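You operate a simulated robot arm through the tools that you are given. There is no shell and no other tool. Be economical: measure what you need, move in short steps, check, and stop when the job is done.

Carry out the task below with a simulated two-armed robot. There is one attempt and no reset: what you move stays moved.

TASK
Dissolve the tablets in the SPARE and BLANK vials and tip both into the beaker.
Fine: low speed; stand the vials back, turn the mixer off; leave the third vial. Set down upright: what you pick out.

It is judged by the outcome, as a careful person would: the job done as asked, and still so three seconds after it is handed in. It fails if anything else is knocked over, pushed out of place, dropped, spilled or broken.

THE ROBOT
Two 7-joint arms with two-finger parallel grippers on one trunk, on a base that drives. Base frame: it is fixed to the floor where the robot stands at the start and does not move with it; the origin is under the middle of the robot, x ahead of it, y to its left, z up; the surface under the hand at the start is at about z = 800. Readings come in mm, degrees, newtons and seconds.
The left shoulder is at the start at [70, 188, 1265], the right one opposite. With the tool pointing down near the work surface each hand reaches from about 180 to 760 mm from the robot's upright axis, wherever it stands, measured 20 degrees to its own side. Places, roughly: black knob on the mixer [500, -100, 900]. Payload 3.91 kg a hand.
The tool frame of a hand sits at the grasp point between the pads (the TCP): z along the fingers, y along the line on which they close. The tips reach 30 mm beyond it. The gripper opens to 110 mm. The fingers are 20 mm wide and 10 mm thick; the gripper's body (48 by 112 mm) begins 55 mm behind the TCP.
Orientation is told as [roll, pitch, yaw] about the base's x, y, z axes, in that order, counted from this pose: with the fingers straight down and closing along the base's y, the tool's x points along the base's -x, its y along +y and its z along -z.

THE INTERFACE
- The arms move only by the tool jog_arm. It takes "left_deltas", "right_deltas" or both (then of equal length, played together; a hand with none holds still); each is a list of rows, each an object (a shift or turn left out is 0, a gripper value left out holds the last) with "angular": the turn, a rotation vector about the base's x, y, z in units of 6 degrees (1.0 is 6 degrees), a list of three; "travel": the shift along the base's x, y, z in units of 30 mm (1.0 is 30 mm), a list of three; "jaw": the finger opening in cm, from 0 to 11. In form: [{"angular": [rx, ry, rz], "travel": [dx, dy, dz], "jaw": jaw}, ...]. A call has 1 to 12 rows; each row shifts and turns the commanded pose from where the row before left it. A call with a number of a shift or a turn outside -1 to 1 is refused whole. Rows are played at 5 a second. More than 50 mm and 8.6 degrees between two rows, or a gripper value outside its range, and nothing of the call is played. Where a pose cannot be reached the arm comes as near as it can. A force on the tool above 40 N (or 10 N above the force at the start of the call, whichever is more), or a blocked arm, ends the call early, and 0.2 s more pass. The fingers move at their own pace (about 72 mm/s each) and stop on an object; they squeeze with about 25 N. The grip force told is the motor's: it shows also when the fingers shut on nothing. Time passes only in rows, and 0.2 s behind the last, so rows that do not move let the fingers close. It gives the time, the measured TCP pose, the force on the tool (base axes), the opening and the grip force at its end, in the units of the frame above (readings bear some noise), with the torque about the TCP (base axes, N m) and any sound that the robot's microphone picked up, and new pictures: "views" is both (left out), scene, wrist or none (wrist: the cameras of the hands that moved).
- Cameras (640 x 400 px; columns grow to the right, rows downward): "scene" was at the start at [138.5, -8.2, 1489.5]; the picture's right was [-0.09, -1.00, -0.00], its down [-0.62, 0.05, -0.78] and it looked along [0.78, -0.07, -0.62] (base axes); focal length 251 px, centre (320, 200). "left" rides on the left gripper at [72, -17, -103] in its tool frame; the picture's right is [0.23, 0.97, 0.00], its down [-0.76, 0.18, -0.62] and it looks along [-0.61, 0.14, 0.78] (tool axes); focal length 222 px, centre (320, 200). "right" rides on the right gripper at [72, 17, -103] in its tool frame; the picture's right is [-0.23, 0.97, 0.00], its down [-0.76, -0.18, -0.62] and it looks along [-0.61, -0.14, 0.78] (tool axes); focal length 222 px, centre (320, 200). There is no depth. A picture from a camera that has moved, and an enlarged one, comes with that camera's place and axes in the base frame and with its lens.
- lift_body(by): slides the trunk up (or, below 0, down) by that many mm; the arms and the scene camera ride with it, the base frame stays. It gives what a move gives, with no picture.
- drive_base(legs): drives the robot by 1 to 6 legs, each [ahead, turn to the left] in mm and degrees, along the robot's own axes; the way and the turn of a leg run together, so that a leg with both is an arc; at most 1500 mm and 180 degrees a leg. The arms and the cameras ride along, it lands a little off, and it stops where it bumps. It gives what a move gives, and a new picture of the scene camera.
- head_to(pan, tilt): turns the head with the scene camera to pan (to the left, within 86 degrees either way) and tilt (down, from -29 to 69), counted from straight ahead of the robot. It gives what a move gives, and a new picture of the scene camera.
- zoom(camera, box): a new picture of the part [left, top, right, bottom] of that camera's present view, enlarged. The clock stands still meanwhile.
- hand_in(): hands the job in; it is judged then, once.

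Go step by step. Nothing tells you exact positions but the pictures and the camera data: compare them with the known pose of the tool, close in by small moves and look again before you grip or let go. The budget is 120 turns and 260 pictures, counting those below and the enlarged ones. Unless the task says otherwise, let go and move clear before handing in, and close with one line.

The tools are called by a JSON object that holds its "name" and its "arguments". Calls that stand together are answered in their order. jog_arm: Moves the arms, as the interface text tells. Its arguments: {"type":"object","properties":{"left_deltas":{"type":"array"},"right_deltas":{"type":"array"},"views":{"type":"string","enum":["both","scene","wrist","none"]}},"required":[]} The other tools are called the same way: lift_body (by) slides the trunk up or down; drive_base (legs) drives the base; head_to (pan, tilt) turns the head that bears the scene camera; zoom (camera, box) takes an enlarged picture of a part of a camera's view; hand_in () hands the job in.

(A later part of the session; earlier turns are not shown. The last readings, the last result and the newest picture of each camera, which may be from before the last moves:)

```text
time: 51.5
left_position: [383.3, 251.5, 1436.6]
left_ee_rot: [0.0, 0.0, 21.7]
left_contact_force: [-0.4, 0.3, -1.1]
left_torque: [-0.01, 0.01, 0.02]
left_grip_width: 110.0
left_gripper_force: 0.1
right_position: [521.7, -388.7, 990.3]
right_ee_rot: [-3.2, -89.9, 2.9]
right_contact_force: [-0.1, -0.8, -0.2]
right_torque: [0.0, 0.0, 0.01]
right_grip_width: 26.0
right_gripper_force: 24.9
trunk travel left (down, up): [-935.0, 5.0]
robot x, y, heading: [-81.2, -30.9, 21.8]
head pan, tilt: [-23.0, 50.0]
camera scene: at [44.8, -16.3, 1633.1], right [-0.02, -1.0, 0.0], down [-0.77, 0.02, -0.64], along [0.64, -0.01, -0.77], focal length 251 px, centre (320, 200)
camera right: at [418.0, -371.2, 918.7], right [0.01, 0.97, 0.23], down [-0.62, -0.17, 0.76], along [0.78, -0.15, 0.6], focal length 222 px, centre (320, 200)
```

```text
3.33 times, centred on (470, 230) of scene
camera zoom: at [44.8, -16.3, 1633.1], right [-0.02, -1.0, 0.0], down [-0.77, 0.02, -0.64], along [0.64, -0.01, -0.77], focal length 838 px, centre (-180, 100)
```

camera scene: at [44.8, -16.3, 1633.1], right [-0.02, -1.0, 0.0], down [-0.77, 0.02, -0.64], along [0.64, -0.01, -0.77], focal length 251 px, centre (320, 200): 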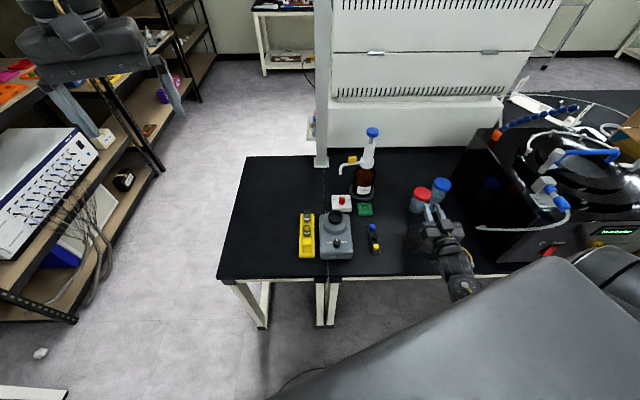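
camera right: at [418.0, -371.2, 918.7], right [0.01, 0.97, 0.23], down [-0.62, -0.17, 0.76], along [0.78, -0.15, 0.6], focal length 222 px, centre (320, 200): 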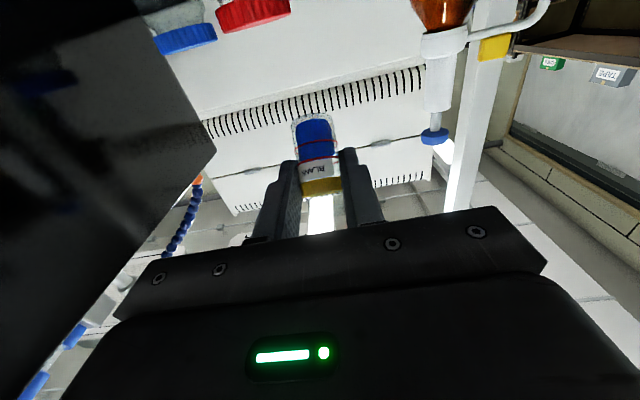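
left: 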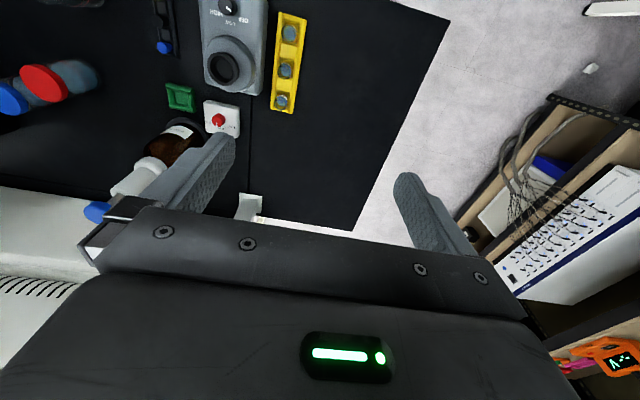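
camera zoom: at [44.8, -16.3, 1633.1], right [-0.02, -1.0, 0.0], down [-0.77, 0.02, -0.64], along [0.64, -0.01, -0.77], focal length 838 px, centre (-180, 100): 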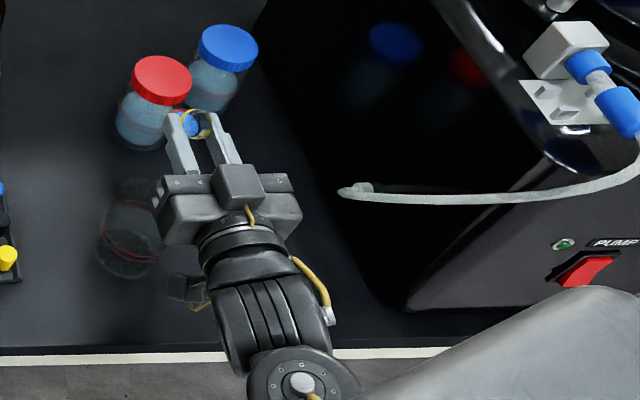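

The vial mouth should be above the beaker. I'll lower slightly and start rolling the hand (mouth to the left).

{"name": "jog_arm", "arguments": {"right_deltas": [{"travel": [0, -0.08, -0.3]}, {"travel": [0, -0.08, -0.3]}, {"travel": [0, 0, -0.2], "angular": [-0.8, 0, 0]}, {"angular": [-0.8, 0, 0]}, {"angular": [-0.8, 0, 0]}, {"angular": [-0.8, 0, 0]}, {"angular": [-0.8, 0, 0]}, {"angular": [-0.8, 0, 0]}, {"angular": [-0.8, 0, 0]}, {"angular": [-0.8, 0, 0]}, {}], "views": "both"}}

{"name": "zoom", "arguments": {"camera": "scene", "box": [380, 170, 500, 270]}}

```text
time: 53.9
left_position: [383.2, 253.2, 1436.5]
left_ee_rot: [0.0, 0.0, 21.7]
left_contact_force: [-0.6, 0.5, -0.2]
left_torque: [-0.02, 0.02, 0.03]
left_grip_width: 109.9
left_gripper_force: 0.1
right_position: [521.0, -393.2, 966.4]
right_ee_rot: [-90.0, -51.6, 89.6]
right_contact_force: [-0.4, -0.7, 0.3]
right_torque: [0.02, 0.0, 0.01]
right_grip_width: 26.1
right_gripper_force: 25.1
trunk travel left (down, up): [-935.0, 5.0]
robot x, y, heading: [-78.5, -33.9, 21.8]
head pan, tilt: [-23.0, 50.0]
camera scene: at [45.0, -16.2, 1633.1], right [-0.02, -1.0, 0.0], down [-0.77, 0.02, -0.64], along [0.64, -0.01, -0.77], focal length 251 px, centre (320, 200)
camera right: at [417.7, -424.3, 899.1], right [0.01, 0.9, -0.43], down [-0.62, 0.34, 0.71], along [0.78, 0.26, 0.56], focal length 222 px, centre (320, 200)
```

scene: 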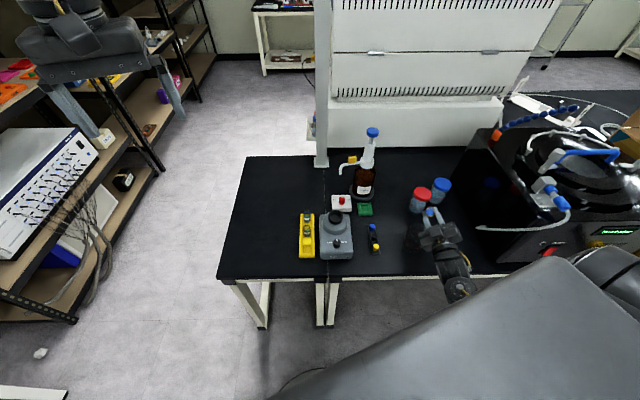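
right: 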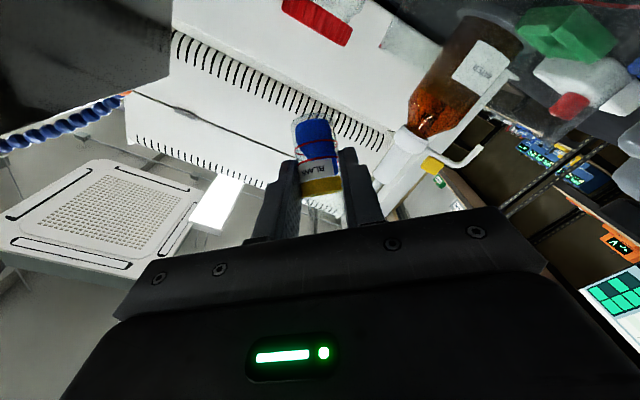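

```text
4.00 times, centred on (440, 220) of scene
camera zoom: at [45.0, -16.2, 1633.1], right [-0.02, -1.0, 0.0], down [-0.77, 0.02, -0.64], along [0.64, -0.01, -0.77], focal length 1006 px, centre (-160, 120)
```

zoom: 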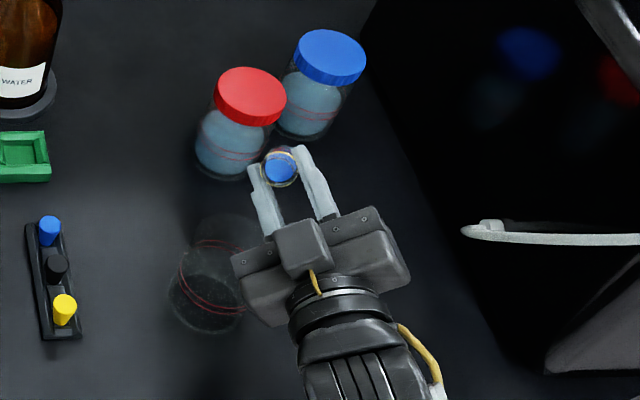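

The mouth is over the beaker. I'll trim x by -8 mm and keep rolling slowly.

{"name": "jog_arm", "arguments": {"right_deltas": [{"travel": [-0.27, 0, 0], "angular": [-0.6, 0, 0]}, {"angular": [-0.7, 0, 0]}, {"angular": [-0.7, 0, 0]}, {"angular": [-0.7, 0, 0]}, {"angular": [-0.7, 0, 0]}, {"angular": [-0.7, 0, 0]}, {"angular": [-0.7, 0, 0]}, {"angular": [-0.7, 0, 0]}, {"angular": [-0.7, 0, 0]}, {"angular": [-0.7, 0, 0]}, {"angular": [-0.7, 0, 0]}, {}], "views": "both"}}

{"name": "zoom", "arguments": {"camera": "scene", "box": [380, 170, 500, 270]}}

```text
time: 56.5
left_position: [382.9, 252.2, 1436.9]
left_ee_rot: [0.1, 0.0, 21.7]
left_contact_force: [0.6, 0.3, 0.5]
left_torque: [0.02, 0.02, -0.04]
left_grip_width: 109.6
left_gripper_force: 0.1
right_position: [513.0, -392.0, 965.6]
right_ee_rot: [-90.3, -5.9, 89.7]
right_contact_force: [0.7, 0.6, -0.5]
right_torque: [0.04, 0.01, -0.03]
right_grip_width: 25.7
right_gripper_force: 24.9
trunk travel left (down, up): [-935.0, 5.0]
robot x, y, heading: [-80.2, -31.3, 21.7]
head pan, tilt: [-23.0, 50.0]
camera scene: at [45.1, -16.3, 1633.1], right [-0.02, -1.0, 0.0], down [-0.77, 0.02, -0.64], along [0.64, -0.01, -0.77], focal length 251 px, centre (320, 200)
camera right: at [409.7, -462.6, 942.2], right [0.01, 0.33, -0.95], down [-0.62, 0.74, 0.25], along [0.78, 0.59, 0.21], focal length 222 px, centre (320, 200)
```

scene: 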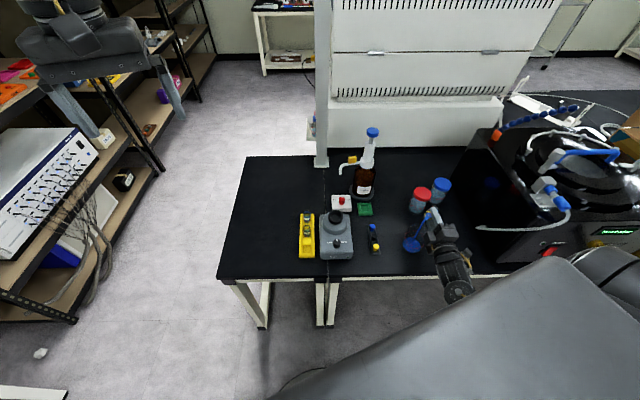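
right: 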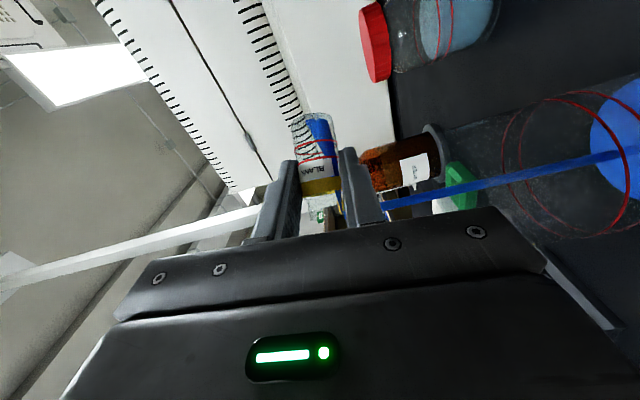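

```text
4.00 times, centred on (440, 220) of scene
camera zoom: at [45.1, -16.3, 1633.1], right [-0.02, -1.0, 0.0], down [-0.77, 0.02, -0.64], along [0.64, -0.01, -0.77], focal length 1006 px, centre (-160, 120)
```

zoom: 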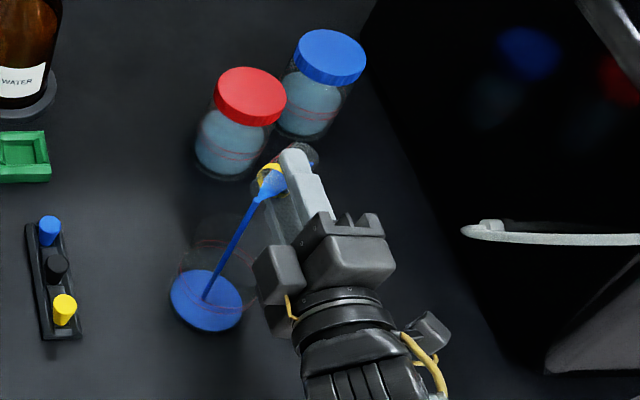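

Excellent: the stream is landing inside the beaker. I'll keep rolling to drain the vial fully.

{"name": "jog_arm", "arguments": {"right_deltas": [{}, {}, {"angular": [-0.7, 0, 0]}, {"angular": [-0.7, 0, 0]}, {"angular": [-0.7, 0, 0]}, {"angular": [-0.7, 0, 0]}, {"angular": [-0.7, 0, 0]}, {"angular": [-0.7, 0, 0]}, {"angular": [-0.7, 0, 0]}, {}, {}, {}], "views": "wrist"}}

{"name": "zoom", "arguments": {"camera": "scene", "box": [380, 170, 500, 270]}}

```text
time: 59.1
left_position: [384.2, 251.9, 1436.5]
left_ee_rot: [-0.1, 0.1, 21.8]
left_contact_force: [0.2, 0.2, 0.1]
left_torque: [0.03, -0.03, 0.0]
left_grip_width: 110.2
left_gripper_force: 0.1
right_position: [513.4, -392.4, 967.6]
right_ee_rot: [-90.5, 23.4, 89.8]
right_contact_force: [-0.6, -0.2, 0.6]
right_torque: [0.03, 0.03, -0.02]
right_grip_width: 25.9
right_gripper_force: 24.8
trunk travel left (down, up): [-935.0, 5.0]
robot x, y, heading: [-78.6, -31.5, 21.6]
head pan, tilt: [-23.0, 50.0]
camera right: at [410.1, -466.0, 979.7], right [0.01, -0.18, -0.98], down [-0.62, 0.77, -0.14], along [0.78, 0.61, -0.11], focal length 222 px, centre (320, 200)
```

right: 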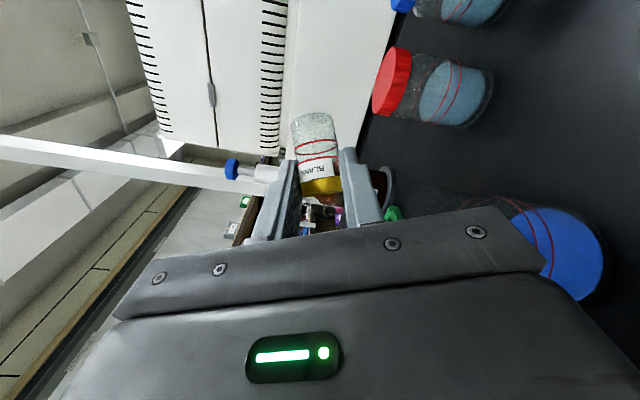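

```text
4.00 times, centred on (440, 220) of scene
camera zoom: at [45.0, -16.3, 1633.1], right [-0.02, -1.0, 0.0], down [-0.77, 0.02, -0.64], along [0.64, -0.01, -0.77], focal length 1006 px, centre (-160, 120)
```

zoom: 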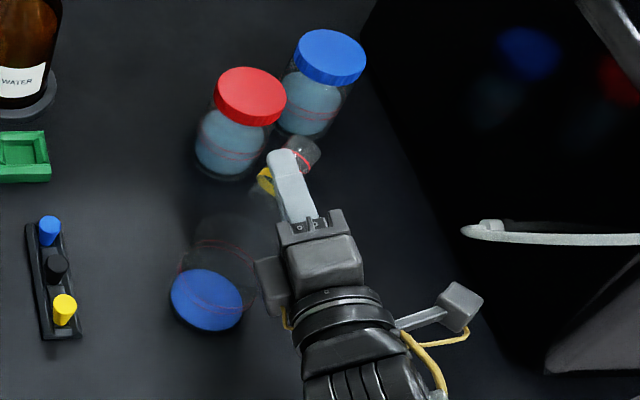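

BLANK is empty. I'll roll back upright over the beaker, then pitch back.

{"name": "jog_arm", "arguments": {"right_deltas": [{"angular": [0.95, 0, 0]}, {"angular": [0.95, 0, 0]}, {"angular": [0.95, 0, 0]}, {"angular": [0.95, 0, 0]}, {"angular": [0.95, 0, 0]}, {"angular": [0.95, 0, 0]}, {"angular": [0.95, 0, 0]}, {"angular": [0.95, 0, 0]}, {"angular": [0.95, 0, 0]}, {"angular": [0.95, 0, 0]}], "views": "none"}}

{"name": "jog_arm", "arguments": {"right_deltas": [{"angular": [0.95, 0, 0]}, {"angular": [0.95, 0, 0]}, {"angular": [0.95, 0, 0]}, {"angular": [0.95, 0, 0]}, {"angular": [0.95, 0, 0]}, {"angular": [0.95, 0, 0]}, {"angular": [0.95, 0, 0]}, {"angular": [0.95, 0, 0]}, {"angular": [0.95, 0, 0]}, {"angular": [0.85, 0, 0]}, {}], "views": "none"}}

{"name": "jog_arm", "arguments": {"right_deltas": [{"travel": [0, 0.2, 0.7], "angular": [0, 0.96, 0]}, {"travel": [0, 0.2, 0.6], "angular": [0, 0.96, 0]}, {"angular": [0, 0.96, 0]}, {"angular": [0, 0.96, 0]}, {"angular": [0, 0.96, 0]}, {"angular": [0, 0.96, 0]}, {"angular": [0, 0.96, 0]}, {}], "views": "wrist"}}

```text
time: 61.3
left_position: [383.5, 252.2, 1437.1]
left_ee_rot: [0.0, 0.0, 21.8]
left_contact_force: [-0.2, 0.1, -0.6]
left_torque: [0.03, -0.01, -0.04]
left_grip_width: 110.3
left_gripper_force: 0.1
right_position: [513.7, -393.6, 965.2]
right_ee_rot: [-90.1, -33.7, 89.9]
right_contact_force: [0.7, 0.4, -0.1]
right_torque: [-0.01, 0.02, -0.02]
right_grip_width: 25.5
right_gripper_force: 25.2
trunk travel left (down, up): [-935.0, 5.0]
robot x, y, heading: [-83.1, -31.1, 22.1]
head pan, tilt: [-23.0, 50.0]
```

```text
time: 63.7
left_position: [384.0, 253.1, 1436.9]
left_ee_rot: [0.0, 0.0, 21.7]
left_contact_force: [-0.4, 0.3, 1.2]
left_torque: [-0.02, 0.0, 0.01]
left_grip_width: 109.8
left_gripper_force: 0.1
right_position: [513.1, -392.4, 966.9]
right_ee_rot: [17.5, -89.8, -17.8]
right_contact_force: [-1.0, 0.8, 0.8]
right_torque: [0.01, -0.02, 0.02]
right_grip_width: 25.6
right_gripper_force: 25.3
trunk travel left (down, up): [-935.0, 5.0]
robot x, y, heading: [-83.3, -31.5, 21.9]
head pan, tilt: [-23.0, 50.0]
```

```text
time: 65.5
left_position: [383.5, 252.0, 1437.1]
left_ee_rot: [0.1, 0.0, 21.7]
left_contact_force: [-0.2, -0.6, 0.1]
left_torque: [0.0, 0.02, 0.02]
left_grip_width: 110.0
left_gripper_force: 0.1
right_position: [513.4, -381.0, 1004.9]
right_ee_rot: [-0.3, -49.4, -0.1]
right_contact_force: [0.0, -0.2, -1.5]
right_torque: [-0.03, 0.02, -0.01]
right_grip_width: 25.7
right_gripper_force: 24.8
trunk travel left (down, up): [-935.0, 5.0]
robot x, y, heading: [-80.4, -31.9, 21.5]
head pan, tilt: [-23.0, 50.0]
camera right: at [387.8, -363.8, 1018.0], right [0.15, 0.97, 0.17], down [0.02, -0.17, 0.98], along [0.99, -0.15, -0.05], focal length 222 px, centre (320, 200)
```

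right: 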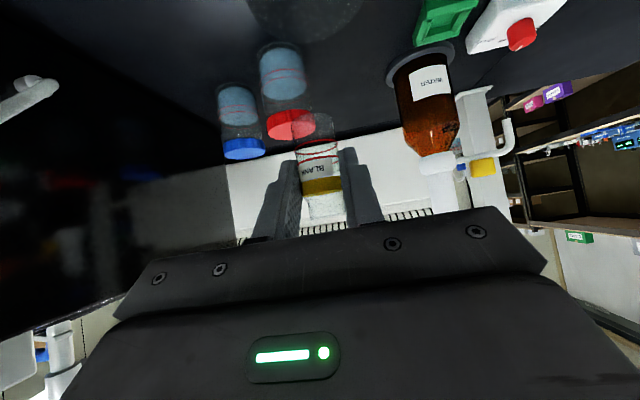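

The vial is back upright. I'll return to the rack along a path above everything.

{"name": "jog_arm", "arguments": {"right_deltas": [{"travel": [0, 0.95, 0]}, {"travel": [0, 0.97, 0]}, {"travel": [0, 0.97, 0]}, {"travel": [0, 0.97, 0]}, {"travel": [0, 0.97, 0]}, {"travel": [0, 0.97, 0]}, {"travel": [0, 0.97, 0]}, {"travel": [0, 0.97, 0]}, {"travel": [0, 0.97, 0]}, {"travel": [0, 0.97, 0]}, {"travel": [0, 0.97, 0]}, {}], "views": "none"}}

{"name": "jog_arm", "arguments": {"right_deltas": [{"travel": [-0.1, 0.9, -0.5]}, {"travel": [-0.2, 0.9, -0.6]}, {"travel": [-0.3, 0.9, -0.7]}, {"travel": [-0.2, 0.0, -0.7]}, {}], "views": "wrist"}}

{"name": "zoom", "arguments": {"camera": "right", "box": [220, 20, 420, 220]}}

```text
time: 68.1
left_position: [384.0, 251.9, 1437.4]
left_ee_rot: [0.1, 0.0, 21.7]
left_contact_force: [-0.2, -0.4, 0.1]
left_torque: [0.02, 0.02, 0.01]
left_grip_width: 109.9
left_gripper_force: 0.1
right_position: [513.8, -60.5, 1005.1]
right_ee_rot: [-0.2, -49.5, 0.0]
right_contact_force: [-0.6, -1.2, 0.0]
right_torque: [-0.01, 0.01, -0.01]
right_grip_width: 25.7
right_gripper_force: 25.3
trunk travel left (down, up): [-935.0, 5.0]
robot x, y, heading: [-81.3, -37.9, 21.7]
head pan, tilt: [-23.0, 50.0]
```

```text
time: 69.0
left_position: [380.7, 252.8, 1438.6]
left_ee_rot: [-0.1, -0.2, 21.8]
left_contact_force: [0.4, -0.2, 0.6]
left_torque: [0.01, 0.01, 0.02]
left_grip_width: 109.8
left_gripper_force: 0.1
right_position: [525.9, -54.4, 946.1]
right_ee_rot: [-13.8, -52.9, 9.7]
right_contact_force: [-7.0, 2.0, 6.8]
right_torque: [-0.04, 0.07, -0.01]
right_grip_width: 25.7
right_gripper_force: 24.8
trunk travel left (down, up): [-935.0, 5.0]
robot x, y, heading: [-82.4, -32.8, 22.0]
head pan, tilt: [-23.0, 50.0]
stopped in row 4 (right hand): the arm was blocked; the commanded pose is now the measured one
camera right: at [400.7, -34.0, 946.0], right [0.16, 0.99, 0.04], down [-0.05, -0.03, 1.0], along [0.99, -0.16, 0.05], focal length 222 px, centre (320, 200)
```

right: 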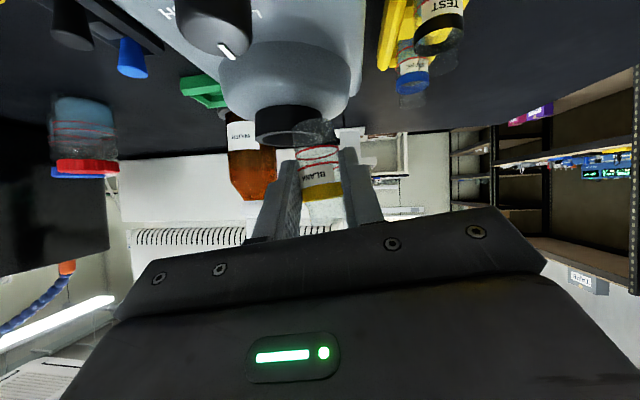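

```text
2.00 times, centred on (320, 120) of right
camera zoom: at [400.7, -34.0, 946.0], right [0.16, 0.99, 0.04], down [-0.05, -0.03, 1.0], along [0.99, -0.16, 0.05], focal length 444 px, centre (320, 360)
```

zoom: 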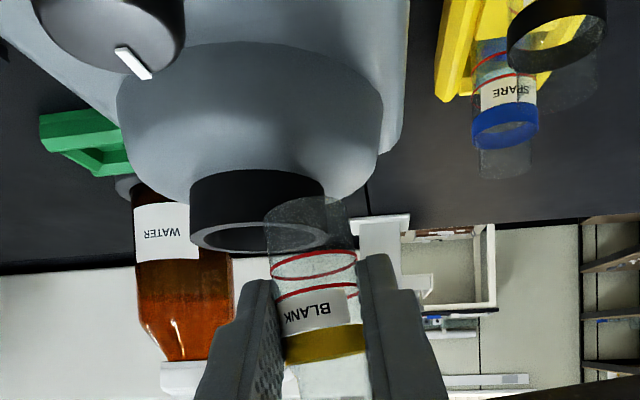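

The arm was blocked and the hand twisted beside the cup. I'll go straight up and restore orientation.

{"name": "jog_arm", "arguments": {"right_deltas": [{"travel": [0, 0, 0.5]}, {"travel": [0, 0, 0.7]}, {"travel": [0, 0, 0.7], "angular": [0.7, 0.34, 0.09]}, {"angular": [0.68, 0.34, 0.09]}, {}], "views": "both"}}

{"name": "zoom", "arguments": {"camera": "scene", "box": [280, 190, 420, 280]}}

```text
time: 70.4
left_position: [383.6, 251.8, 1436.5]
left_ee_rot: [-0.1, 0.0, 21.8]
left_contact_force: [0.4, -0.3, -0.4]
left_torque: [0.01, 0.04, 0.03]
left_grip_width: 110.0
left_gripper_force: 0.1
right_position: [532.2, -88.1, 993.1]
right_ee_rot: [-6.4, -49.8, 4.3]
right_contact_force: [-0.4, 0.5, -0.7]
right_torque: [-0.01, -0.01, 0.02]
right_grip_width: 25.7
right_gripper_force: 24.9
trunk travel left (down, up): [-935.0, 5.0]
robot x, y, heading: [-82.4, -33.8, 21.6]
head pan, tilt: [-23.0, 50.0]
stopped in row 5 (right hand): the arm was blocked; the commanded pose is now the measured one
camera scene: at [45.0, -15.8, 1633.1], right [-0.02, -1.0, 0.0], down [-0.77, 0.02, -0.64], along [0.64, -0.01, -0.77], focal length 251 px, centre (320, 200)
camera right: at [407.9, -69.3, 1003.0], right [0.16, 0.98, 0.1], down [0.01, -0.11, 0.99], along [0.99, -0.15, -0.03], focal length 222 px, centre (320, 200)
```

scene: 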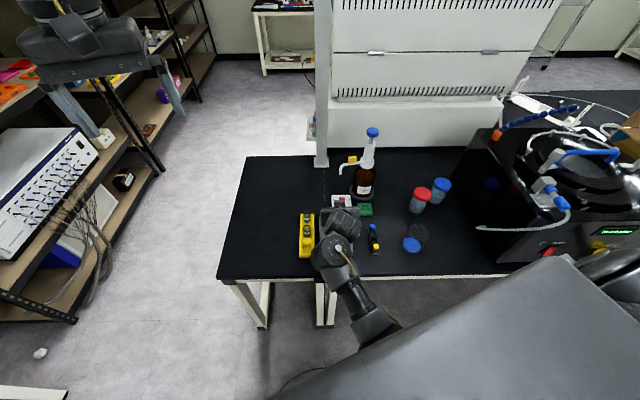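
right: 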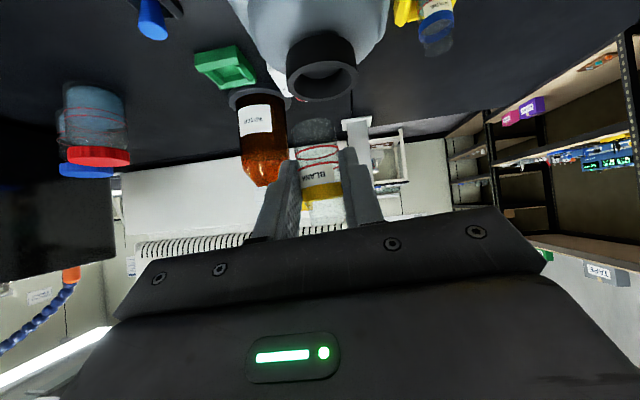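

```text
4.44 times, centred on (350, 235) of scene
camera zoom: at [45.0, -15.8, 1633.1], right [-0.02, -1.0, 0.0], down [-0.77, 0.02, -0.64], along [0.64, -0.01, -0.77], focal length 1117 px, centre (187, 44)
```

zoom: 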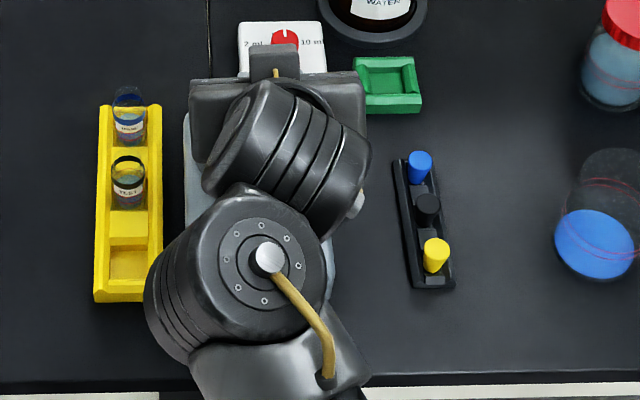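

The arm's elbow has swung in toward the robot's body, which is what blocks it. I'll back the base 110 mm to unfold the arm (the hand stays above everything) and restore the orientation.

{"name": "drive_base", "arguments": {"legs": [[-110, 0]]}}

{"name": "jog_arm", "arguments": {"right_deltas": [{"travel": [0, 0.3, 0], "angular": [0.55, 0.1, -0.35]}, {"travel": [0.3, 0.5, 0], "angular": [0.5, 0, -0.35]}, {"travel": [0.3, 0.5, 0]}, {}], "views": "wrist"}}

```text
time: 71.6
left_position: [284.5, 212.5, 1435.1]
left_ee_rot: [0.0, 0.4, 21.7]
left_contact_force: [0.4, 0.3, 0.1]
left_torque: [0.03, 0.01, -0.02]
left_grip_width: 110.0
left_gripper_force: 0.0
right_position: [430.2, -128.5, 992.8]
right_ee_rot: [-6.4, -49.7, 4.3]
right_contact_force: [0.1, -0.3, 0.0]
right_torque: [0.01, 0.0, 0.0]
right_grip_width: 25.7
right_gripper_force: 25.3
trunk travel left (down, up): [-935.0, 5.0]
robot x, y, heading: [-186.8, -75.8, 21.7]
head pan, tilt: [-23.0, 50.0]
camera scene: at [-54.9, -55.6, 1632.7], right [-0.02, -1.0, 0.0], down [-0.77, 0.02, -0.64], along [0.64, -0.02, -0.77], focal length 251 px, centre (320, 200)
```

scene: 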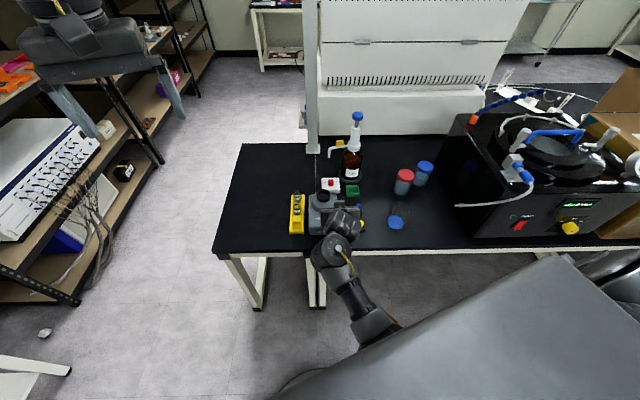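

```text
time: 72.8
left_position: [281.1, 210.5, 1435.7]
left_ee_rot: [0.1, 0.1, 21.7]
left_contact_force: [-0.4, -0.1, 0.1]
left_torque: [0.01, 0.02, 0.01]
left_grip_width: 109.8
left_gripper_force: 0.1
right_position: [458.8, -135.7, 986.1]
right_ee_rot: [-4.3, -50.4, -2.3]
right_contact_force: [0.4, 0.1, -0.3]
right_torque: [-0.02, 0.01, 0.0]
right_grip_width: 25.8
right_gripper_force: 24.8
trunk travel left (down, up): [-935.0, 5.0]
robot x, y, heading: [-182.3, -67.6, 21.6]
head pan, tilt: [-23.0, 50.0]
stopped in row 4 (right hand): the arm was blocked; the commanded pose is now the measured one
camera right: at [335.0, -106.7, 994.7], right [0.24, 0.96, 0.13], down [-0.01, -0.13, 0.99], along [0.97, -0.24, -0.02], focal length 222 px, centre (320, 200)
```

right: 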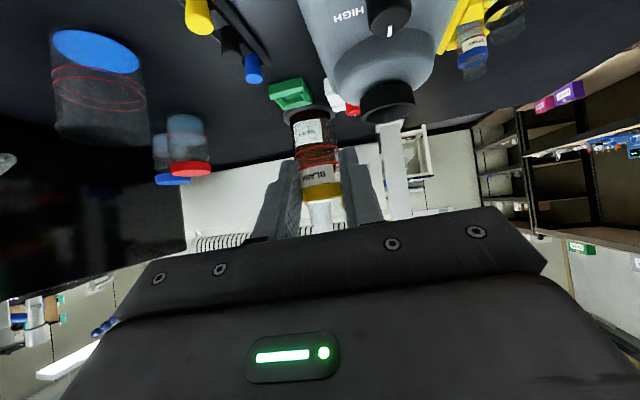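

Still blocked on leftward motion. I'll look down at the right arm to see what it touches.

{"name": "head_to", "arguments": {"pan": -40, "tilt": 66}}

{"name": "head_to", "arguments": {"pan": -70, "tilt": 60}}

```text
time: 73.6
left_position: [281.4, 210.5, 1436.9]
left_ee_rot: [0.0, 0.0, 21.8]
left_contact_force: [0.0, -0.5, -0.3]
left_torque: [0.02, -0.01, 0.05]
left_grip_width: 110.0
left_gripper_force: 0.1
right_position: [457.5, -137.0, 984.7]
right_ee_rot: [-4.2, -50.4, -2.3]
right_contact_force: [0.1, -0.1, -0.3]
right_torque: [0.02, 0.0, 0.0]
right_grip_width: 25.6
right_gripper_force: 25.3
trunk travel left (down, up): [-935.0, 5.0]
robot x, y, heading: [-182.5, -73.4, 21.8]
head pan, tilt: [-40.0, 66.0]
camera scene: at [-79.0, -74.1, 1614.0], right [-0.31, -0.95, 0.0], down [-0.87, 0.29, -0.41], along [0.39, -0.13, -0.91], focal length 251 px, centre (320, 200)
```

scene: 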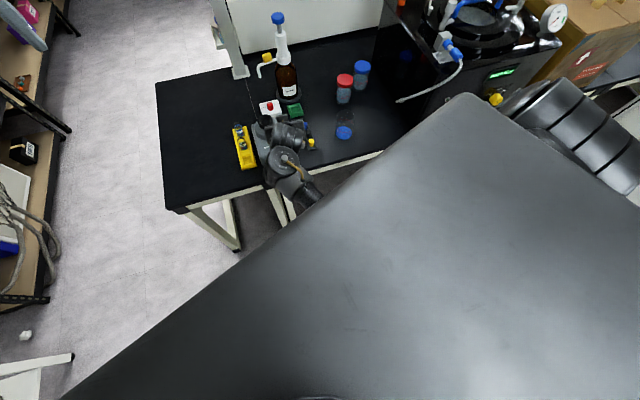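

```text
time: 74.5
left_position: [281.4, 210.7, 1437.9]
left_ee_rot: [0.0, -0.1, 21.6]
left_contact_force: [0.1, -0.2, -0.2]
left_torque: [0.01, 0.01, 0.01]
left_grip_width: 110.2
left_gripper_force: 0.1
right_position: [458.2, -136.3, 985.5]
right_ee_rot: [-4.3, -50.4, -2.4]
right_contact_force: [0.1, 0.3, -0.7]
right_torque: [0.0, -0.01, -0.02]
right_grip_width: 25.5
right_gripper_force: 25.1
trunk travel left (down, up): [-935.0, 5.0]
robot x, y, heading: [-184.4, -76.4, 21.8]
head pan, tilt: [-70.0, 60.0]
camera scene: at [-90.8, -105.0, 1620.5], right [-0.75, -0.67, 0.0], down [-0.58, 0.65, -0.5], along [0.33, -0.37, -0.87], focal length 251 px, centre (320, 200)
```

scene: 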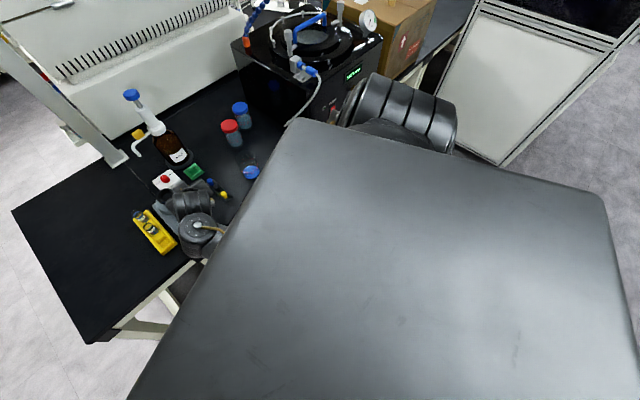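

The forearm now passes under the chest. As BLANK is empty I can reorient freely, so I'll swing right, raise, and point the hand down again to get back to the earlier elbow-out posture.

{"name": "jog_arm", "arguments": {"right_deltas": [{"travel": [0, -0.7, 0.4], "angular": [0, 0.92, 0]}, {"travel": [0, -0.7, 0.4], "angular": [0, 0.92, 0]}, {"travel": [0, -0.7, 0.5], "angular": [0, 0.92, 0]}, {"travel": [0, -0.7, 0.5], "angular": [0, 0.92, 0]}, {"travel": [0, -0.7, 0.5], "angular": [0, 0.92, 0]}, {"travel": [0, -0.7, 0.5], "angular": [0, 0.92, 0]}, {"travel": [0, -0.7, 0.5], "angular": [0, 0.92, 0]}, {"travel": [0, -0.7, 0.5], "angular": [0, 0.92, 0]}, {"travel": [0, -0.7, 0.5], "angular": [0, 0.92, 0]}, {}], "views": "none"}}

{"name": "head_to", "arguments": {"pan": -30, "tilt": 40}}

```text
time: 76.7
left_position: [281.0, 211.1, 1436.5]
left_ee_rot: [0.0, 0.0, 21.7]
left_contact_force: [-0.1, 0.2, 0.7]
left_torque: [0.01, 0.02, 0.01]
left_grip_width: 110.0
left_gripper_force: 0.0
right_position: [474.1, -331.1, 1102.0]
right_ee_rot: [-5.9, -0.6, -1.5]
right_contact_force: [-0.6, 0.4, -0.5]
right_torque: [-0.03, 0.02, 0.0]
right_grip_width: 25.4
right_gripper_force: 25.2
right hand out of reach, approached as far as the arm can: row 4, 5
trunk travel left (down, up): [-935.0, 5.0]
robot x, y, heading: [-188.8, -70.8, 21.8]
head pan, tilt: [-70.0, 60.0]
```

```text
time: 77.8
left_position: [280.0, 210.2, 1437.0]
left_ee_rot: [0.0, 0.0, 21.8]
left_contact_force: [-0.6, -0.1, -0.8]
left_torque: [0.0, 0.02, 0.04]
left_grip_width: 110.2
left_gripper_force: 0.1
right_position: [474.3, -331.4, 1104.1]
right_ee_rot: [-6.0, -0.7, -1.6]
right_contact_force: [0.7, -0.3, -0.3]
right_torque: [0.0, -0.04, 0.0]
right_grip_width: 25.6
right_gripper_force: 25.3
trunk travel left (down, up): [-935.0, 5.0]
robot x, y, heading: [-185.5, -69.8, 21.8]
head pan, tilt: [-30.0, 40.0]
camera scene: at [-51.1, -67.9, 1647.2], right [-0.15, -0.99, 0.0], down [-0.64, 0.09, -0.77], along [0.76, -0.11, -0.64], focal length 251 px, centre (320, 200)
```

scene: 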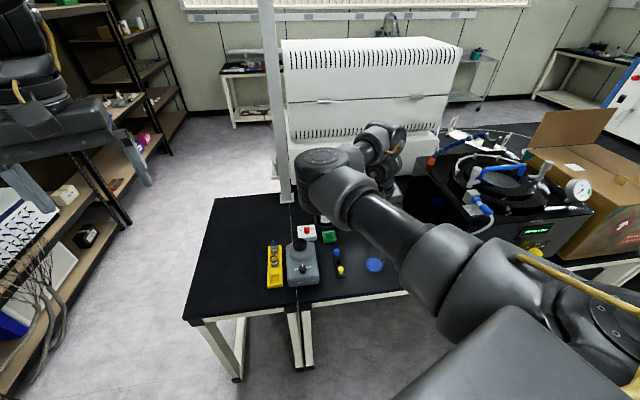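

The elbow is now high. I'll move the hand left at height, and shift the left arm further left for room.

{"name": "jog_arm", "arguments": {"left_deltas": [{"travel": [0, 0.9, 0]}, {"travel": [0, 0.9, 0]}, {"travel": [0, 0.9, 0]}, {"travel": [0, 0.9, 0]}, {}, {}, {}, {}, {}], "right_deltas": [{"angular": [0.5, 0, 0]}, {"travel": [0, 0.9, 0], "angular": [0.5, 0, 0.2]}, {"travel": [0, 0.9, 0]}, {"travel": [0, 0.9, 0]}, {"travel": [0, 0.9, 0]}, {"travel": [0, 0.9, 0]}, {"travel": [0, 0.9, 0]}, {"travel": [0, 0.9, 0]}, {}], "views": "both"}}

```text
time: 79.8
left_position: [278.8, 318.9, 1436.9]
left_ee_rot: [0.0, 0.0, 21.7]
left_contact_force: [0.3, 0.1, 0.4]
left_torque: [0.04, -0.01, -0.01]
left_grip_width: 110.0
left_gripper_force: 0.1
right_position: [472.4, -143.0, 1101.1]
right_ee_rot: [0.0, -0.5, -0.4]
right_contact_force: [0.5, 0.4, -0.3]
right_torque: [0.04, 0.01, -0.01]
right_grip_width: 25.6
right_gripper_force: 25.2
trunk travel left (down, up): [-935.0, 5.0]
robot x, y, heading: [-188.0, -72.1, 21.5]
head pan, tilt: [-30.0, 40.0]
camera scene: at [-51.5, -68.5, 1647.3], right [-0.15, -0.99, 0.0], down [-0.64, 0.09, -0.77], along [0.76, -0.11, -0.64], focal length 251 px, centre (320, 200)
camera right: at [398.8, -125.1, 1204.1], right [0.23, 0.97, 0.0], down [0.75, -0.18, 0.63], along [0.61, -0.15, -0.78], focal length 222 px, centre (320, 200)
camera left: at [218.6, 275.2, 1539.4], right [-0.57, 0.82, 0.0], down [0.64, 0.45, 0.62], along [0.51, 0.36, -0.78], focal length 222 px, centre (320, 200)
```

scene: 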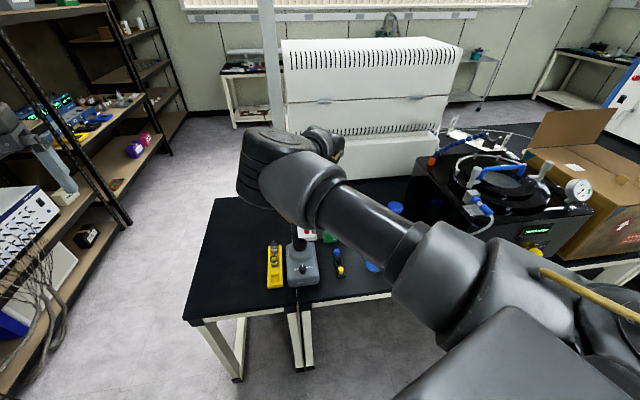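
right: 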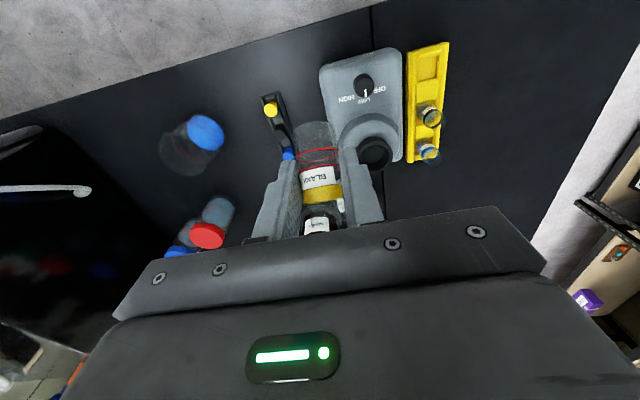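
left: 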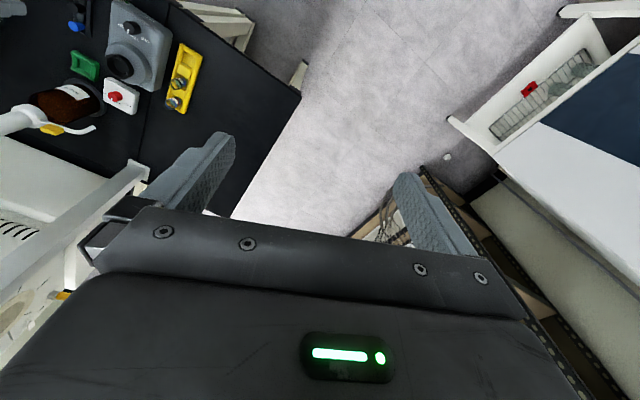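

Free motion now. I'll continue to above the BLANK slot while pitching back to -50°.

{"name": "jog_arm", "arguments": {"right_deltas": [{"travel": [0, 0.8, -0.2]}, {"travel": [0, 0.8, -0.2]}, {"travel": [0, 0.8, -0.3], "angular": [0, -0.9, 0]}, {"travel": [0, 0.8, -0.3], "angular": [0, -0.9, 0]}, {"travel": [0, 0.8, -0.3], "angular": [0, -0.9, 0]}, {"travel": [0.1, 0.8, -0.3], "angular": [0, -0.9, 0]}, {"travel": [0.1, 0.68, -0.3], "angular": [0, -0.9, 0]}, {"travel": [0.1, 0, -0.3], "angular": [0, -0.9, 0]}, {"travel": [0, 0, -0.3], "angular": [0, -0.9, 0]}, {"travel": [0, 0, -0.3], "angular": [0, -0.9, 0]}, {"angular": [0, -0.97, 0]}, {}], "views": "both"}}

```text
time: 82.4
left_position: [279.8, 319.7, 1436.2]
left_ee_rot: [0.0, -0.1, 21.7]
left_contact_force: [0.4, 0.5, -0.3]
left_torque: [-0.01, 0.02, 0.0]
left_grip_width: 110.0
left_gripper_force: 0.0
right_position: [596.3, -25.0, 988.9]
right_ee_rot: [0.6, -49.7, -0.7]
right_contact_force: [-0.7, -0.2, -0.4]
right_torque: [0.0, 0.0, 0.02]
right_grip_width: 25.9
right_gripper_force: 25.3
right hand out of reach, approached as far as the arm can: row 4, 5, 6, 7, 8, 9, 10, 11
trunk travel left (down, up): [-935.0, 5.0]
robot x, y, heading: [-185.7, -72.6, 21.5]
head pan, tilt: [-30.0, 40.0]
camera scene: at [-51.0, -67.8, 1647.3], right [-0.15, -0.99, 0.0], down [-0.64, 0.09, -0.77], along [0.76, -0.11, -0.64], focal length 251 px, centre (320, 200)
camera right: at [471.1, -8.1, 1000.0], right [0.15, 0.97, 0.18], down [0.02, -0.19, 0.98], along [0.99, -0.14, -0.04], focal length 222 px, centre (320, 200)
```

scene: 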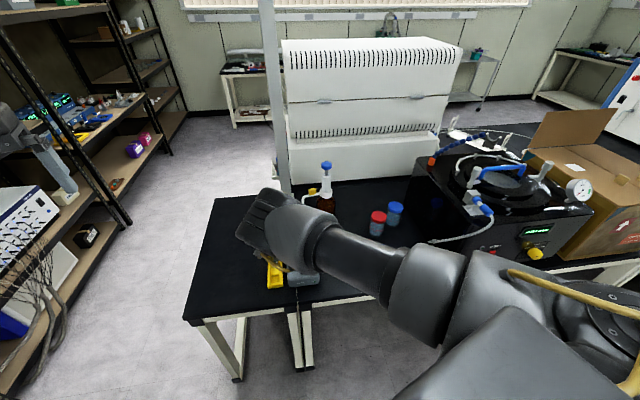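
right: 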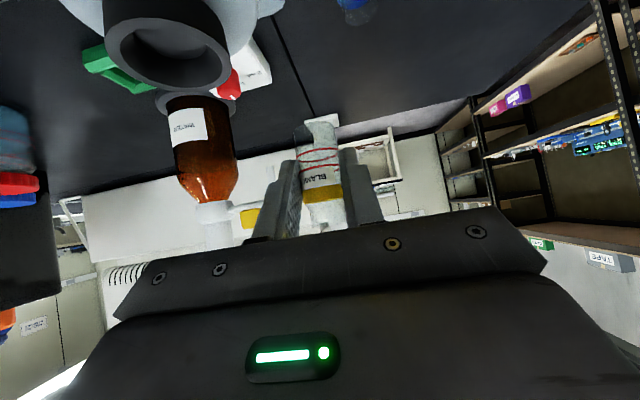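

That posture limits leftward reach, so instead of fighting it I'll turn the base 20° further left, putting the rack more to the robot's right-hand side.

{"name": "drive_base", "arguments": {"legs": [[0, 20]]}}

{"name": "jog_arm", "arguments": {"right_deltas": [{"travel": [0, -0.9, 0], "angular": [0, 0, -0.8]}, {"travel": [0, -0.9, 0], "angular": [0, 0, -0.8]}, {"travel": [-0.2, -0.9, 0], "angular": [0, 0, -0.8]}, {"travel": [-0.2, -0.9, 0], "angular": [0, 0, -0.8]}, {"travel": [-0.2, -0.9, 0]}, {"travel": [-0.2, -0.9, 0]}, {}], "views": "both"}}

```text
time: 83.9
left_position: [122.0, 451.9, 1437.0]
left_ee_rot: [0.0, 0.1, 41.3]
left_contact_force: [-0.3, -0.6, 0.3]
left_torque: [-0.01, -0.02, 0.0]
left_grip_width: 110.2
left_gripper_force: 0.2
right_position: [536.1, 232.7, 987.9]
right_ee_rot: [0.6, -49.4, 18.7]
right_contact_force: [-0.1, 0.0, 0.5]
right_torque: [0.01, 0.02, -0.03]
right_grip_width: 25.8
right_gripper_force: 24.7
trunk travel left (down, up): [-935.0, 5.0]
robot x, y, heading: [-186.8, -69.7, 41.1]
head pan, tilt: [-30.0, 40.0]
camera scene: at [-59.0, -25.4, 1647.2], right [0.19, -0.98, 0.0], down [-0.63, -0.12, -0.77], along [0.75, 0.15, -0.64], focal length 251 px, centre (320, 200)
```

scene: 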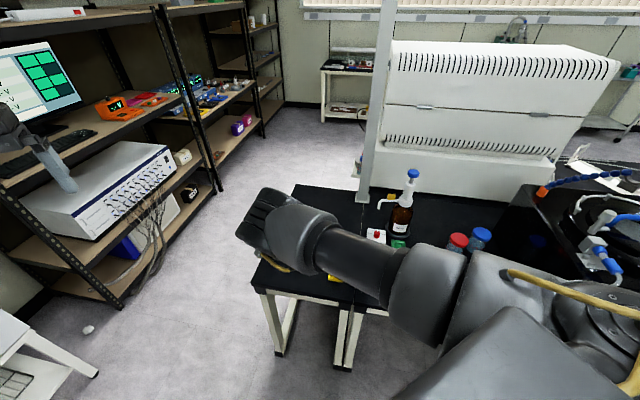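

```text
time: 85.5
left_position: [121.3, 453.4, 1437.2]
left_ee_rot: [0.0, 0.0, 41.2]
left_contact_force: [1.0, -0.8, -0.2]
left_torque: [0.01, 0.0, 0.0]
left_grip_width: 110.1
left_gripper_force: 0.1
right_position: [529.8, 70.5, 981.3]
right_ee_rot: [0.6, -49.6, -0.3]
right_contact_force: [-0.1, -0.7, -0.3]
right_torque: [0.04, -0.04, -0.04]
right_grip_width: 25.7
right_gripper_force: 24.6
right hand out of reach, approached as far as the arm can: row 1, 2, 3, 4
trunk travel left (down, up): [-935.0, 5.0]
robot x, y, heading: [-184.7, -72.1, 40.9]
head pan, tilt: [-30.0, 40.0]
camera scene: at [-60.9, -23.5, 1647.3], right [0.2, -0.98, 0.0], down [-0.63, -0.13, -0.77], along [0.75, 0.15, -0.64], focal length 251 px, centre (320, 200)
camera right: at [404.1, 87.4, 993.1], right [0.14, 0.97, 0.18], down [0.02, -0.18, 0.98], along [0.99, -0.14, -0.05], focal length 222 px, centre (320, 200)
```

scene: 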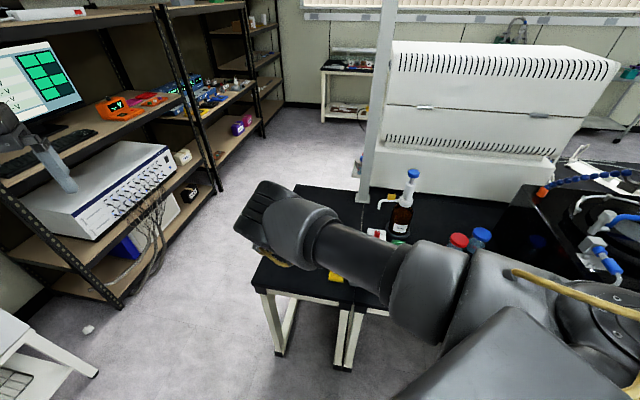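
right: 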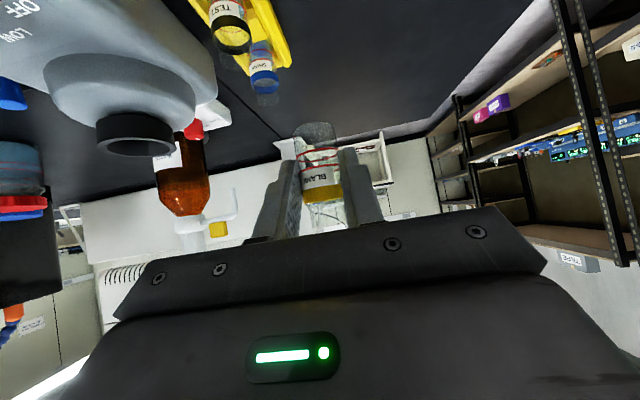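

Good, orientation restored. I'll move over the BLANK slot.

{"name": "jog_arm", "arguments": {"right_deltas": [{"travel": [-0.4, -0.4, -0.1], "angular": [-0.08, 0, 0.05]}, {"travel": [-0.4, -0.4, -0.2]}, {"travel": [-0.4, -0.4, -0.2]}, {"travel": [-0.35, -0.43, -0.2]}, {}], "views": "wrist"}}

{"name": "zoom", "arguments": {"camera": "right", "box": [220, 20, 420, 220]}}

```text
time: 86.7
left_position: [120.6, 452.8, 1434.8]
left_ee_rot: [0.0, 0.0, 41.4]
left_contact_force: [-0.6, 0.4, -0.6]
left_torque: [-0.01, 0.0, 0.0]
left_grip_width: 110.1
left_gripper_force: 0.1
right_position: [500.3, 14.8, 953.1]
right_ee_rot: [-0.1, -49.6, 0.7]
right_contact_force: [0.3, -0.1, -1.1]
right_torque: [-0.01, -0.01, 0.0]
right_grip_width: 25.6
right_gripper_force: 25.1
right hand out of reach, approached as far as the arm can: row 1, 2, 3, 4
trunk travel left (down, up): [-935.0, 5.0]
robot x, y, heading: [-182.9, -72.9, 41.3]
head pan, tilt: [-30.0, 40.0]
camera right: at [374.2, 30.7, 965.8], right [0.14, 0.98, 0.17], down [0.02, -0.18, 0.98], along [0.99, -0.13, -0.05], focal length 222 px, centre (320, 200)
```

right: 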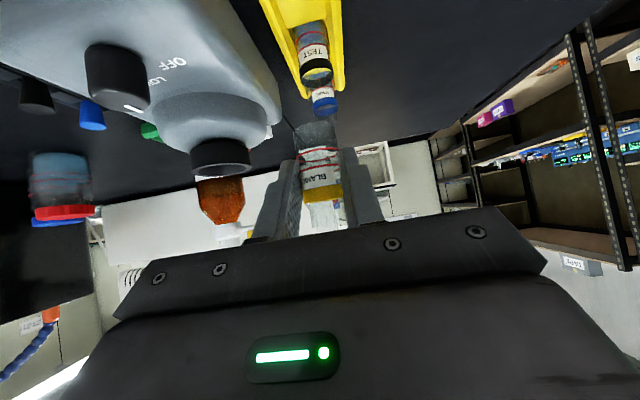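

```text
2.00 times, centred on (320, 120) of right
camera zoom: at [374.2, 30.7, 965.8], right [0.14, 0.98, 0.17], down [0.02, -0.18, 0.98], along [0.99, -0.13, -0.05], focal length 444 px, centre (320, 360)
```

zoom: 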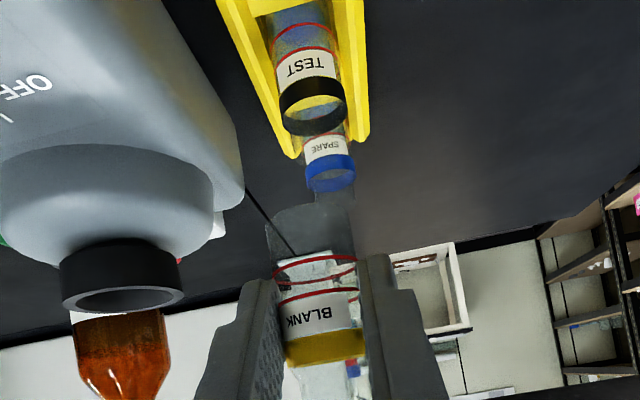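

I'm close but at the folding limit again; backing the base 40 mm gives slack.

{"name": "drive_base", "arguments": {"legs": [[-45, 0]]}}

{"name": "jog_arm", "arguments": {"right_deltas": [{}, {}, {}], "views": "none"}}

```text
time: 87.6
left_position: [98.3, 431.7, 1429.9]
left_ee_rot: [0.0, 0.6, 41.2]
left_contact_force: [1.0, 0.6, -1.0]
left_torque: [-0.02, 0.1, -0.01]
left_grip_width: 110.0
left_gripper_force: 0.0
right_position: [472.3, -8.6, 948.8]
right_ee_rot: [-0.6, -49.1, 0.9]
right_contact_force: [0.8, 0.3, 0.0]
right_torque: [-0.04, 0.02, -0.01]
right_grip_width: 25.9
right_gripper_force: 24.3
trunk travel left (down, up): [-935.0, 5.0]
robot x, y, heading: [-217.5, -103.4, 41.1]
head pan, tilt: [-30.0, 40.0]
camera scene: at [-83.6, -44.0, 1646.3], right [0.19, -0.98, 0.0], down [-0.64, -0.13, -0.76], along [0.75, 0.15, -0.65], focal length 251 px, centre (320, 200)
```

scene: 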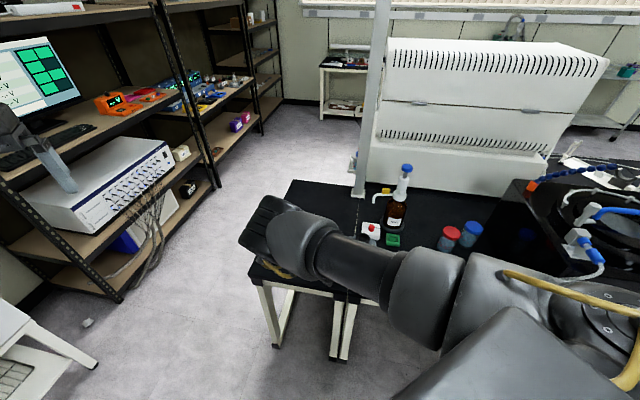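

```text
time: 88.4
left_position: [89.1, 423.8, 1434.6]
left_ee_rot: [0.0, 0.3, 41.2]
left_contact_force: [-0.3, 0.0, -0.2]
left_torque: [-0.02, 0.02, 0.0]
left_grip_width: 110.0
left_gripper_force: 0.0
right_position: [467.6, -13.1, 952.8]
right_ee_rot: [-0.2, -49.5, 0.5]
right_contact_force: [0.5, 0.2, -0.9]
right_torque: [0.0, -0.02, -0.01]
right_grip_width: 25.7
right_gripper_force: 25.7
trunk travel left (down, up): [-935.0, 5.0]
robot x, y, heading: [-218.2, -100.9, 41.2]
head pan, tilt: [-30.0, 40.0]
```

Now move to (483, 21.5), lower to ~910, and look.

{"name": "jog_arm", "arguments": {"right_deltas": [{"travel": [0.2, 0.5, 0]}, {"travel": [0.2, 0.4, -0.3]}, {"travel": [0.11, 0.26, -0.5]}, {"travel": [0, 0, -0.5]}, {}], "views": "wrist"}}

{"name": "zoom", "arguments": {"camera": "right", "box": [220, 20, 420, 220]}}

```text
time: 89.6
left_position: [89.1, 423.7, 1435.6]
left_ee_rot: [0.0, 0.2, 41.1]
left_contact_force: [0.1, -0.5, -0.3]
left_torque: [0.03, 0.0, 0.01]
left_grip_width: 109.8
left_gripper_force: 0.1
right_position: [480.7, 20.7, 914.0]
right_ee_rot: [-0.1, -49.4, 0.5]
right_contact_force: [-0.4, 0.3, 0.5]
right_torque: [-0.01, -0.02, -0.01]
right_grip_width: 25.8
right_gripper_force: 25.0
trunk travel left (down, up): [-935.0, 5.0]
robot x, y, heading: [-219.5, -103.4, 41.2]
head pan, tilt: [-30.0, 40.0]
camera right: at [356.3, 36.0, 926.9], right [0.14, 0.98, 0.17], down [0.02, -0.18, 0.98], along [0.99, -0.13, -0.05], focal length 222 px, centre (320, 200)
```

right: 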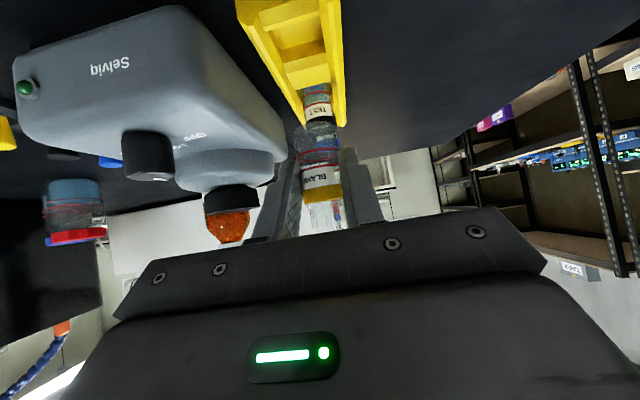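

```text
2.00 times, centred on (320, 120) of right
camera zoom: at [356.3, 36.0, 926.9], right [0.14, 0.98, 0.17], down [0.02, -0.18, 0.98], along [0.99, -0.13, -0.05], focal length 444 px, centre (320, 360)
```

zoom: 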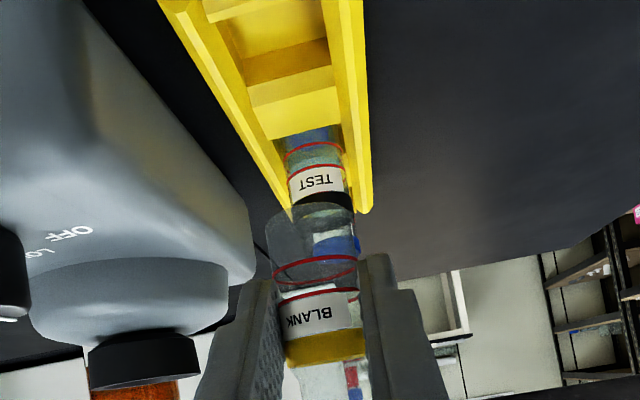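

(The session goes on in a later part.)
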